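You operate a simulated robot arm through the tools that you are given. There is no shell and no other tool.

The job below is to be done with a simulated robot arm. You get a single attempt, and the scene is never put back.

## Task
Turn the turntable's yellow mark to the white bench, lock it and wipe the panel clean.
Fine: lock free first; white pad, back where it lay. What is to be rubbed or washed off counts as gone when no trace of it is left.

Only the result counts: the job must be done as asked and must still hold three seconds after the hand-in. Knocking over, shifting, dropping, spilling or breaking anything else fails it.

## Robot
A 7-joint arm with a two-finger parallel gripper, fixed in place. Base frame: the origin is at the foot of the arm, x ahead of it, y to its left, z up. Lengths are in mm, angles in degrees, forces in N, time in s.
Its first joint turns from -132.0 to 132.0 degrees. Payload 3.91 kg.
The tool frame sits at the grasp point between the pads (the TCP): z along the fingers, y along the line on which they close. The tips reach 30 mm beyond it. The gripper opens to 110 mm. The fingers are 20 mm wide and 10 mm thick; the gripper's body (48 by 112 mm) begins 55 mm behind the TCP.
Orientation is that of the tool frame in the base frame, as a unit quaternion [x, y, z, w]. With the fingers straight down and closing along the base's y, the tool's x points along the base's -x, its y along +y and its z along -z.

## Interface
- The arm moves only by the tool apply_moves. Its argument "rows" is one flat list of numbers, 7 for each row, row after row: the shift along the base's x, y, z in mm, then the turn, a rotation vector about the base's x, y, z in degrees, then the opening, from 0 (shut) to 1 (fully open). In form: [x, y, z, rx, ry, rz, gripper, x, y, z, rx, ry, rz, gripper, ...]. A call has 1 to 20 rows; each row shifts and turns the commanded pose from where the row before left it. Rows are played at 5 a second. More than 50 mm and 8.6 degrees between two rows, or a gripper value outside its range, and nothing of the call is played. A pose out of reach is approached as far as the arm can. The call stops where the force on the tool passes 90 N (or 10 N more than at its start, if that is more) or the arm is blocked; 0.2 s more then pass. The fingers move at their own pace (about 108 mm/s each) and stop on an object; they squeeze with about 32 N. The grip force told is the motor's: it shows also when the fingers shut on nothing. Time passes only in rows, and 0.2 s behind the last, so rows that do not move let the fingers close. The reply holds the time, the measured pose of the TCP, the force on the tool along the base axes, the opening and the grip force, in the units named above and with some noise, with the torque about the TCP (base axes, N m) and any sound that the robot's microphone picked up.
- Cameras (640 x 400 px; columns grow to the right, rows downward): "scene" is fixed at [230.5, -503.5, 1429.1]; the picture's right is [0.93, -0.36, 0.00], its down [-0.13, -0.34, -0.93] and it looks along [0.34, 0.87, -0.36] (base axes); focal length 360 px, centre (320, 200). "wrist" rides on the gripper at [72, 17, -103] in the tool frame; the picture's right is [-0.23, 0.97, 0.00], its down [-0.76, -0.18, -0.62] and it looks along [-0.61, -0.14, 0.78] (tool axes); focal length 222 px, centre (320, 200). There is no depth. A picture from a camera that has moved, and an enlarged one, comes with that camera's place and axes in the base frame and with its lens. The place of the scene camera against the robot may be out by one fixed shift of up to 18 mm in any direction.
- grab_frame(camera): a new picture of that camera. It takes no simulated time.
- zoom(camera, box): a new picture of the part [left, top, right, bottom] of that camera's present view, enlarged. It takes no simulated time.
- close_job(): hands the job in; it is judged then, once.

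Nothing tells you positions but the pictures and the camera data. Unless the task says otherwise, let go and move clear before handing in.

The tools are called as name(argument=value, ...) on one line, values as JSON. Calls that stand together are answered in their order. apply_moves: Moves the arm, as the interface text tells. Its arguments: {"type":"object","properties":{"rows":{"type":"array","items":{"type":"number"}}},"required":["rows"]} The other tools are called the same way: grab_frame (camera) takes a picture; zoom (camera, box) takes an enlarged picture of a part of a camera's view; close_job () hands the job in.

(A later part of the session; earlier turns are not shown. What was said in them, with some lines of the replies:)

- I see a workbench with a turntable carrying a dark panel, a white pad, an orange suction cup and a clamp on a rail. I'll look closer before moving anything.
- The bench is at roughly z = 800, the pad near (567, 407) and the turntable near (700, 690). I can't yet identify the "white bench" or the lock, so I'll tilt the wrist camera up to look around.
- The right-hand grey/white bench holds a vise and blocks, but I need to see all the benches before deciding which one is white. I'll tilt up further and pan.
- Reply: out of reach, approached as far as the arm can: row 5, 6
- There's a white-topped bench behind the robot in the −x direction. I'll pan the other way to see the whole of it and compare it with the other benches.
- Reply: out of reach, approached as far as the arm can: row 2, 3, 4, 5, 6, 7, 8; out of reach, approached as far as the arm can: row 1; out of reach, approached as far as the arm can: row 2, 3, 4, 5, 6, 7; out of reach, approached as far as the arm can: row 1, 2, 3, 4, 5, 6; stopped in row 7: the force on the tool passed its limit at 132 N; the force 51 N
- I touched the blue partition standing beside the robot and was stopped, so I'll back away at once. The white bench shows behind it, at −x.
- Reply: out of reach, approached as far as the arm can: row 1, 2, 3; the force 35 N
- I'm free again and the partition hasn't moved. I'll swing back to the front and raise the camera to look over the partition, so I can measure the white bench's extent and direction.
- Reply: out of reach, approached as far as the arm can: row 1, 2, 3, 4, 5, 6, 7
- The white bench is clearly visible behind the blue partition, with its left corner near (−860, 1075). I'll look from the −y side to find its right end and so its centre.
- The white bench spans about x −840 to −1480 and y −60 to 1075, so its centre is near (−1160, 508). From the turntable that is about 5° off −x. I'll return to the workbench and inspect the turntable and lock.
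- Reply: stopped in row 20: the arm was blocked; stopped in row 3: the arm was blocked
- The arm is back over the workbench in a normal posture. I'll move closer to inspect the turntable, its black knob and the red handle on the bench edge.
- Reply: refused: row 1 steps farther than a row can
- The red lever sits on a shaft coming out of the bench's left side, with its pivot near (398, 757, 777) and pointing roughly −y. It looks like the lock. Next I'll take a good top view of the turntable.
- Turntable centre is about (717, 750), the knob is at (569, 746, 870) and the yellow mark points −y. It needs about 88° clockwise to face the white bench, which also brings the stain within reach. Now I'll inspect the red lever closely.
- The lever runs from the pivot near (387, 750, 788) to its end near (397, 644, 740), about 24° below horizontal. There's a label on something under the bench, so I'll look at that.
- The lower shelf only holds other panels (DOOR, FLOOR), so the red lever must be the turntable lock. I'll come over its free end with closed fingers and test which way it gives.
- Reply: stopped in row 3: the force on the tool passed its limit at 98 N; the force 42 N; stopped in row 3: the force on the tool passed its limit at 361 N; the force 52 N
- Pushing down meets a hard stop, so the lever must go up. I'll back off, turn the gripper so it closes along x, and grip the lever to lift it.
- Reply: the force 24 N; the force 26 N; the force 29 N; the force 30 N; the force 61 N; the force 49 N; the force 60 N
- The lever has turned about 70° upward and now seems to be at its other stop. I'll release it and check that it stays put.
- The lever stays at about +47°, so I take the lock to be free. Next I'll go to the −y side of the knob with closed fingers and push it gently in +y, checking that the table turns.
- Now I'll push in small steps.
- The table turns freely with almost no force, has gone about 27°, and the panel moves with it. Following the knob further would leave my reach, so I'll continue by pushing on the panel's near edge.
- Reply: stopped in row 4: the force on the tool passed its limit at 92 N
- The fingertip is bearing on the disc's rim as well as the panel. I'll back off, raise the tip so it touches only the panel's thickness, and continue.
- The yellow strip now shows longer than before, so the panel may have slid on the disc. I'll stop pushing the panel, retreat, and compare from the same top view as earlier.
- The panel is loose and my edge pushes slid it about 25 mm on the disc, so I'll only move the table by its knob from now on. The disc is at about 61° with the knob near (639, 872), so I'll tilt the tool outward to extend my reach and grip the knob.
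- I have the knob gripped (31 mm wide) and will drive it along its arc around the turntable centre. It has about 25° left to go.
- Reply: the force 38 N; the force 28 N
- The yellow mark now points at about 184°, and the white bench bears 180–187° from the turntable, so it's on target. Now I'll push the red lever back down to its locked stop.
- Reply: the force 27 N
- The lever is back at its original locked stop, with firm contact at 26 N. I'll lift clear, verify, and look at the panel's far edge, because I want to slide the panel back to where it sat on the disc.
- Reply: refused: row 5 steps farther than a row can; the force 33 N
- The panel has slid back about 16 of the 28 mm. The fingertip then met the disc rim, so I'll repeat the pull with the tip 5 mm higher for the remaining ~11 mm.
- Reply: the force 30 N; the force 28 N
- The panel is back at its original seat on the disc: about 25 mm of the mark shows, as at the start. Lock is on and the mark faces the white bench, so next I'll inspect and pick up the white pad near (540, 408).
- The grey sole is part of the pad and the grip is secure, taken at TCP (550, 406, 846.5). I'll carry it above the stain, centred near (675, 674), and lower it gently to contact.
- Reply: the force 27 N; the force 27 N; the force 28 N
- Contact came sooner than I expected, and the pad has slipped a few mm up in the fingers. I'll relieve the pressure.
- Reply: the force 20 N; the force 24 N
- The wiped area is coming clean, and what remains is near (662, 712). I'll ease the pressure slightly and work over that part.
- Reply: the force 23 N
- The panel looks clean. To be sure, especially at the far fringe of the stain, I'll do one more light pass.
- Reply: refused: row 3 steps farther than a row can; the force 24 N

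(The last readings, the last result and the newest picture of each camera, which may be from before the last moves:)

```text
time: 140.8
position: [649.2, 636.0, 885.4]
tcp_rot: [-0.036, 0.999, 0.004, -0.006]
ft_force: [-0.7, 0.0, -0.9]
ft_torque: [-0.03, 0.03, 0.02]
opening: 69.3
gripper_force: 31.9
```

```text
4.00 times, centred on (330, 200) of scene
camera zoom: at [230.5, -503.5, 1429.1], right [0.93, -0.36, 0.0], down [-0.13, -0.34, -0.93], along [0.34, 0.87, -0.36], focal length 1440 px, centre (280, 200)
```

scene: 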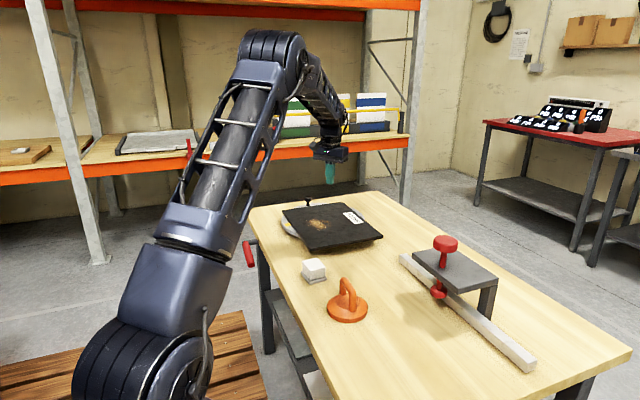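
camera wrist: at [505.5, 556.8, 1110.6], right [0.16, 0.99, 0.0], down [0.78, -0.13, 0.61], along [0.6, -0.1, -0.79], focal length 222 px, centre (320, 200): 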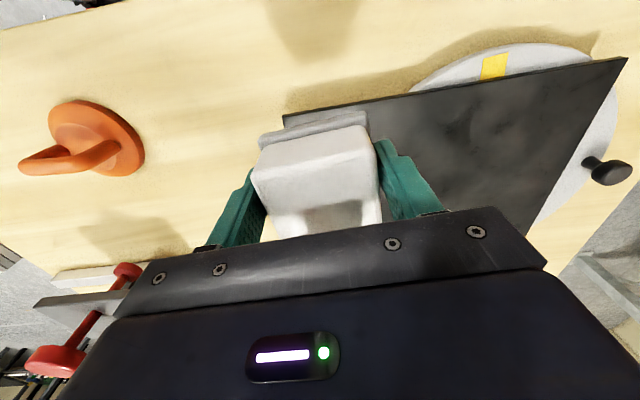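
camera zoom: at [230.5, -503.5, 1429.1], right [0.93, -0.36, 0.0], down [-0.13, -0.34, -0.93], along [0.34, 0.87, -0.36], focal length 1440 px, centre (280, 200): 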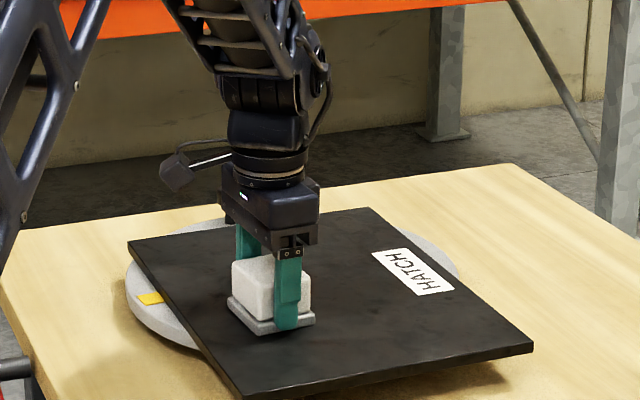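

apply_moves(rows=[0, 0, 40, 0, 0, 0, 0.3, 0, -20, 40, 0, 0, 6, 0.3, 15, -20, 35, 0, 0, 6, 0.3, 20, -20, 30, 0, 0, 6, 0.3, 20, -20, 20, 0, 0, 6, 0.3, 20, -20, 15, 0, 0, 6, 0.3, 20, -10, 0, 0, 0, 6, 0.3])

grab_frame(camera="wrist")

```text
time: 142.4
position: [745.1, 524.2, 1064.2]
tcp_rot: [-0.344, 0.939, 0.001, -0.008]
ft_force: [-0.4, -0.5, -1.0]
ft_torque: [0.0, -0.02, 0.01]
opening: 69.5
gripper_force: 32.5
```

```text
taken
camera wrist: at [680.6, 489.5, 1169.8], right [-0.46, 0.89, 0.0], down [0.7, 0.36, 0.61], along [0.54, 0.28, -0.79], focal length 222 px, centre (320, 200)
```

wrist: 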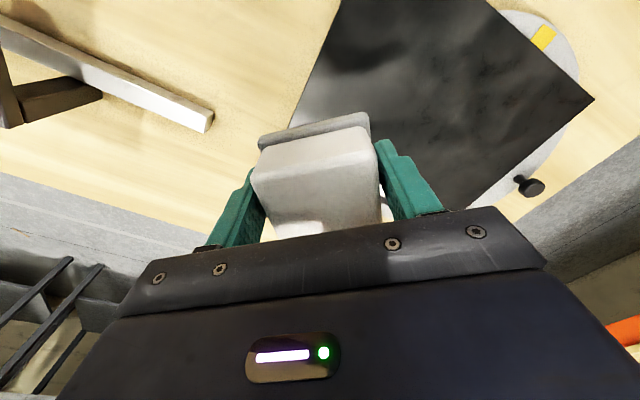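

zoom(camera="wrist", box=[340, 10, 580, 160])

zoom(camera="wrist", box=[380, 50, 500, 125])

zoom(camera="scene", box=[270, 190, 390, 265])

```text
2.67 times, centred on (460, 85) of wrist
camera zoom: at [680.6, 489.5, 1169.8], right [-0.46, 0.89, 0.0], down [0.7, 0.36, 0.61], along [0.54, 0.28, -0.79], focal length 592 px, centre (-53, 507)
```

zoom: 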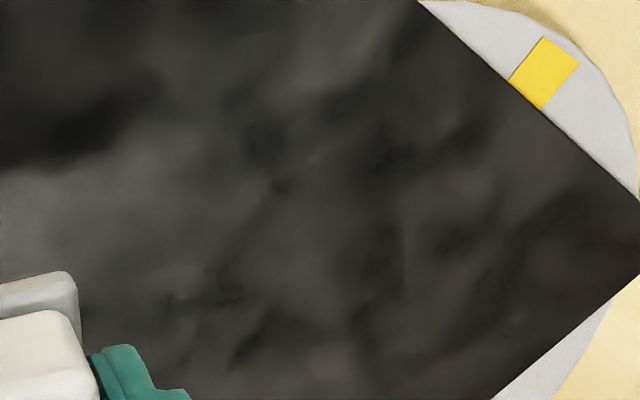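

```text
5.33 times, centred on (440, 88) of wrist
camera zoom: at [680.6, 489.5, 1169.8], right [-0.46, 0.89, 0.0], down [0.7, 0.36, 0.61], along [0.54, 0.28, -0.79], focal length 1185 px, centre (-320, 800)
```

zoom: 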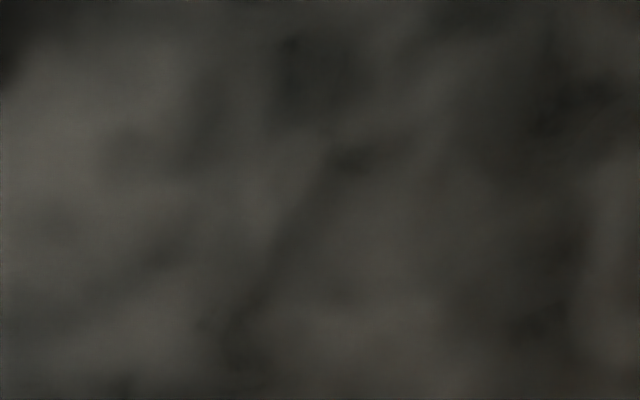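

```text
5.33 times, centred on (330, 228) of scene
camera zoom: at [230.5, -503.5, 1429.1], right [0.93, -0.36, 0.0], down [-0.13, -0.34, -0.93], along [0.34, 0.87, -0.36], focal length 1920 px, centre (267, 53)
```

zoom: 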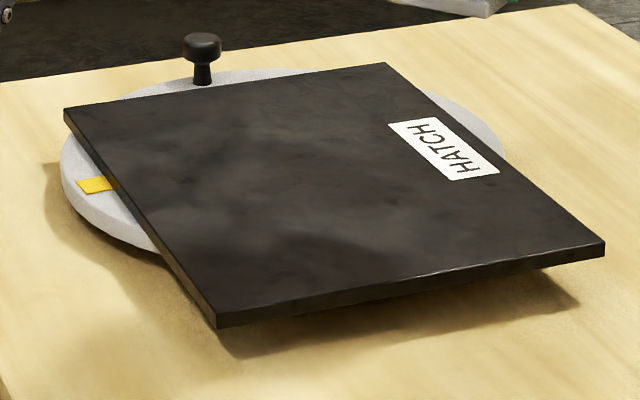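

The panel is spotless and the mark and lock are unchanged. Now I'll take the pad back to where it lay, at TCP (550, 406) with the same heading.

apply_moves(rows=[-30, -18, 0, 0, 0, -6, 0.3, -30, -18, 0, 0, 0, -6, 0.3, -30, -18, 0, 0, 0, -6, 0.3, -30, -18, 0, 0, 0, -6, 0.3, -30, -18, 0, 0, 0, -6, 0.3, -30, -18, 0, 0, 0, -6, 0.3, -15, -10, -30, 0, 0, 0, 0.3, 0, 0, -45, 0, 0, 0, 0.3, 0, 0, -45, 0, 0, 0, 0.3, 0, 0, -40, 0, 0, 0, 0.3])

zoom(camera="scene", box=[275, 220, 355, 290])

```text
time: 144.6
position: [546.9, 404.5, 899.5]
tcp_rot: [-0.035, 0.999, 0.003, -0.006]
ft_force: [-0.2, -1.3, -0.5]
ft_torque: [-0.02, -0.03, 0.0]
opening: 69.4
gripper_force: 31.9
```

```text
5.71 times, centred on (315, 255) of scene
camera zoom: at [230.5, -503.5, 1429.1], right [0.93, -0.36, 0.0], down [-0.13, -0.34, -0.93], along [0.34, 0.87, -0.36], focal length 2057 px, centre (349, -114)
```

zoom: 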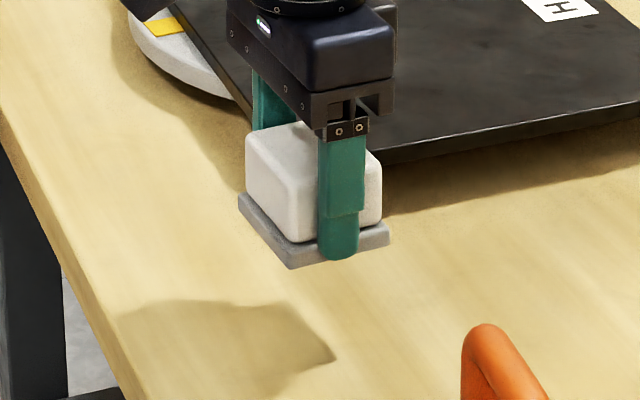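

apply_moves(rows=[2, 1.5, -30, 0, 0, 0, 0.3, 0, 0, -18, 0, 0, 0, 0.3, 0, 0, -5, 0, 0, 0, 0.3])

zoom(camera="scene", box=[275, 220, 355, 290])

```text
time: 145.4
position: [550.6, 406.4, 849.5]
tcp_rot: [-0.035, 0.999, 0.004, -0.005]
ft_force: [0.2, 0.0, 0.1]
ft_torque: [0.0, -0.03, 0.01]
opening: 69.5
gripper_force: 31.8
```

```text
5.71 times, centred on (315, 255) of scene
camera zoom: at [230.5, -503.5, 1429.1], right [0.93, -0.36, 0.0], down [-0.13, -0.34, -0.93], along [0.34, 0.87, -0.36], focal length 2057 px, centre (349, -114)
```

zoom: 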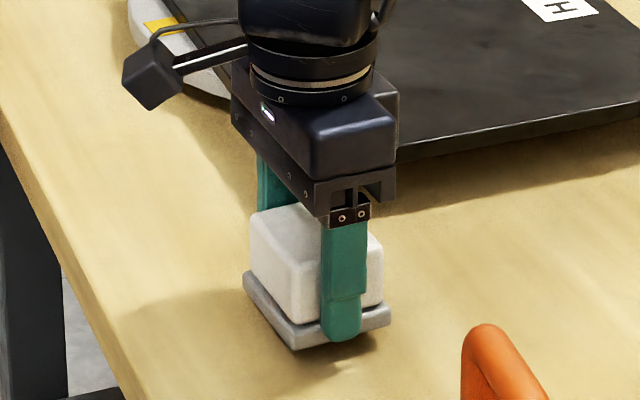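

apply_moves(rows=[-1.5, 0.5, -5, 0, 0, 0, 0.3, 0, 0, -3, 0, 0, 0, 0.3])

```text
time: 146.0
position: [548.9, 407.9, 843.6]
tcp_rot: [-0.036, 0.999, 0.003, -0.005]
ft_force: [0.3, 0.1, -0.9]
ft_torque: [0.04, 0.0, 0.04]
opening: 69.6
gripper_force: 32.0
```

apply_moves(rows=[0, -0.5, -3, 0, 0, 0, 0.3])

zoom(camera="scene", box=[275, 220, 355, 290])

```text
time: 146.4
position: [549.3, 407.3, 840.6]
tcp_rot: [-0.035, 0.999, 0.003, -0.005]
ft_force: [-0.1, -0.1, -1.3]
ft_torque: [-0.04, -0.01, -0.03]
opening: 69.3
gripper_force: 31.9
```

```text
5.71 times, centred on (315, 255) of scene
camera zoom: at [230.5, -503.5, 1429.1], right [0.93, -0.36, 0.0], down [-0.13, -0.34, -0.93], along [0.34, 0.87, -0.36], focal length 2057 px, centre (349, -114)
```

zoom: 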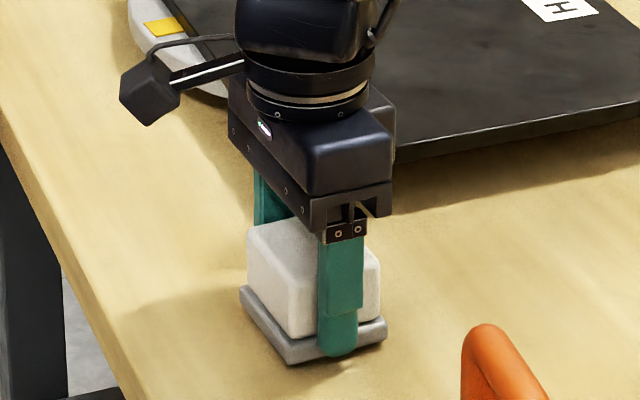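

apply_moves(rows=[0.5, -0.5, -1.5, 0, 0, 0, 0.3])

```text
time: 146.8
position: [549.2, 407.5, 838.9]
tcp_rot: [-0.036, 0.999, 0.003, -0.007]
ft_force: [0.1, -0.7, -0.4]
ft_torque: [-0.05, -0.04, -0.01]
opening: 69.6
gripper_force: 31.7
```

apply_moves(rows=[0, 0, -1.5, 0, 0, 0, 0.3])

```text
time: 147.2
position: [549.0, 407.0, 837.1]
tcp_rot: [-0.036, 0.999, 0.003, -0.006]
ft_force: [0.0, -0.5, -0.7]
ft_torque: [0.01, 0.02, 0.02]
opening: 69.6
gripper_force: 31.7
```

apply_moves(rows=[0, 0, -1, 0, 0, 0, 0.3])

```text
time: 147.6
position: [548.1, 406.7, 837.7]
tcp_rot: [-0.035, 0.999, 0.003, -0.006]
ft_force: [-1.8, -0.5, 3.7]
ft_torque: [-0.17, 0.05, -0.04]
opening: 69.3
gripper_force: 32.3
```

zoom(camera="scene", box=[275, 220, 355, 290])

apply_moves(rows=[0, 0, 0, 0, 0, 0, 0.75, 0, 0, 0, 0, 0, 0, 0.8, 0, 0, 0, 0, 0, 0, 0.8])

zoom(camera="scene", box=[275, 220, 355, 290])

```text
5.71 times, centred on (315, 255) of scene
camera zoom: at [230.5, -503.5, 1429.1], right [0.93, -0.36, 0.0], down [-0.13, -0.34, -0.93], along [0.34, 0.87, -0.36], focal length 2057 px, centre (349, -114)
```

zoom: 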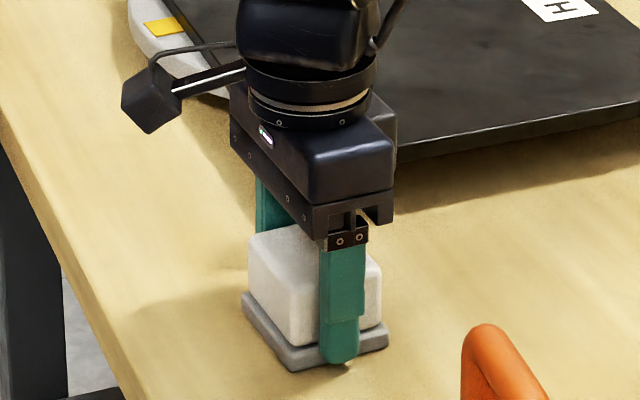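

```text
time: 148.4
position: [549.4, 406.2, 836.1]
tcp_rot: [-0.036, 0.999, 0.003, -0.006]
ft_force: [-0.6, -0.6, 0.2]
ft_torque: [0.0, 0.02, -0.05]
opening: 88.2
gripper_force: 0.0
```

```text
5.71 times, centred on (315, 255) of scene
camera zoom: at [230.5, -503.5, 1429.1], right [0.93, -0.36, 0.0], down [-0.13, -0.34, -0.93], along [0.34, 0.87, -0.36], focal length 2057 px, centre (349, -114)
```

zoom: 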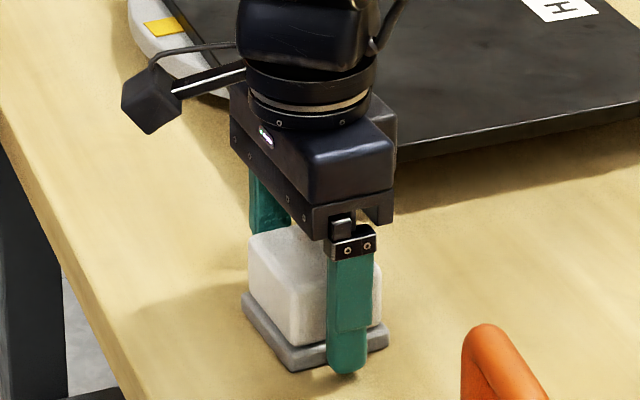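

The pad is resting within a millimetre or two of its original spot. I'll retreat straight up and make a final check.

apply_moves(rows=[0, 0, 20, 0, 0, 0, 0.8, 0, 0, 40, 0, 0, 0, 0.8, 0, 0, 45, 0, 0, 0, 0.8, 0, 0, 45, 0, 0, 0, 0.8, -40, 0, 25, 0, 0, 0, 0.8, -40, 0, 25, 0, 0, 0, 0.8, -40, 0, 20, 0, 0, 0, 0.8])

grab_frame(camera="scene")

zoom(camera="scene", box=[240, 170, 420, 282])

zoom(camera="scene", box=[290, 245, 340, 290])

grab_frame(camera="wrist")

```text
time: 150.0
position: [426.0, 407.6, 1060.3]
tcp_rot: [-0.035, 0.999, 0.002, -0.006]
ft_force: [0.0, 0.5, -0.2]
ft_torque: [-0.02, 0.03, 0.0]
opening: 87.9
gripper_force: 0.1
```

```text
taken
```

scene: 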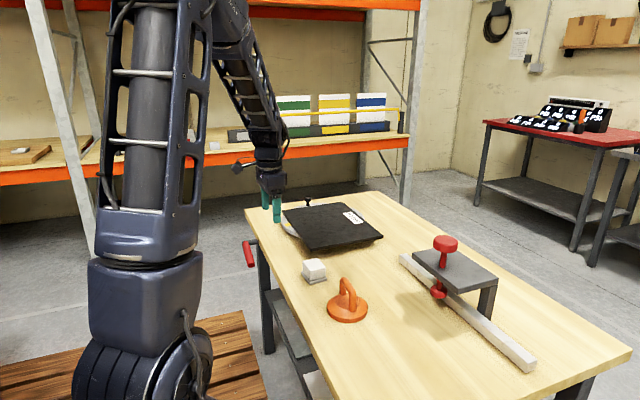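

```text
3.56 times, centred on (330, 226) of scene
camera zoom: at [230.5, -503.5, 1429.1], right [0.93, -0.36, 0.0], down [-0.13, -0.34, -0.93], along [0.34, 0.87, -0.36], focal length 1280 px, centre (284, 108)
```

zoom: 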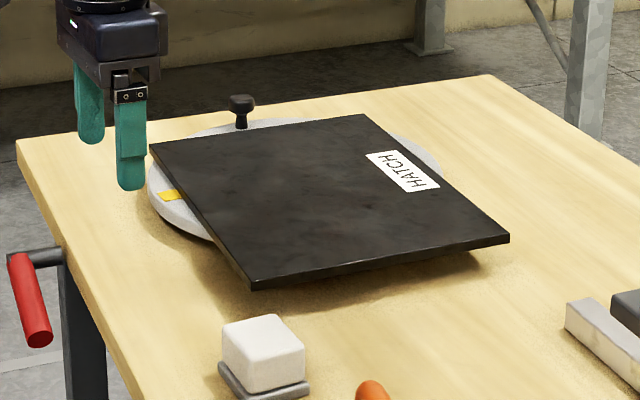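

```text
8.89 times, centred on (315, 268) of scene
camera zoom: at [230.5, -503.5, 1429.1], right [0.93, -0.36, 0.0], down [-0.13, -0.34, -0.93], along [0.34, 0.87, -0.36], focal length 3199 px, centre (364, -400)
```

zoom: 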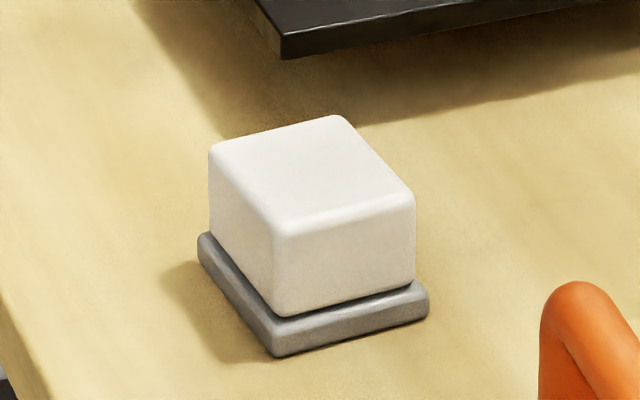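

```text
taken
camera wrist: at [356.2, 417.6, 1164.7], right [0.16, 0.99, 0.0], down [0.78, -0.13, 0.61], along [0.61, -0.09, -0.79], focal length 222 px, centre (320, 200)
```

wrist: 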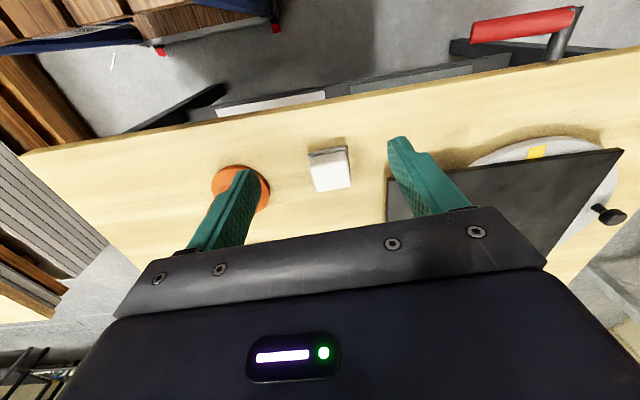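

The mark faces the white bench, the lever is at its locked stop and the panel shows no trace of the stain. The pad is within about a millimetre of where it lay and the gripper is clear, so I'm handing in.

close_job()

```text
The job is handed in.
```

I've handed the job in. The turntable's yellow mark faces the white bench, the lock is on, and the panel is wiped clean. I don't have the result of the judging.

- **Mark:** it points about 184° from +x. I measured the white bench at 180–187° from the turntable.
- **Lock:** I raised the red lever to free the table before turning it. Afterwards I pressed it back down to the stop it started from.
- **Panel:** close-up views from both cameras show no trace of the stain.
- **White pad:** it is back within about a millimetre of where it lay, at the same heading.

Two things happened along the way that could count against the job:

- **Panel shift:** the panel is loose on the disc. While turning the table I pushed its edge, and it slid about 28 mm. I pulled it back until about the same length of the mark showed as at the start, but I did not measure its seating exactly.
- **Blue partition:** while looking for the white bench, the gripper hit the blue partition beside the robot. The force reached 132 N before the arm stopped. The partition looked unmoved afterwards, but I did not check it closely.
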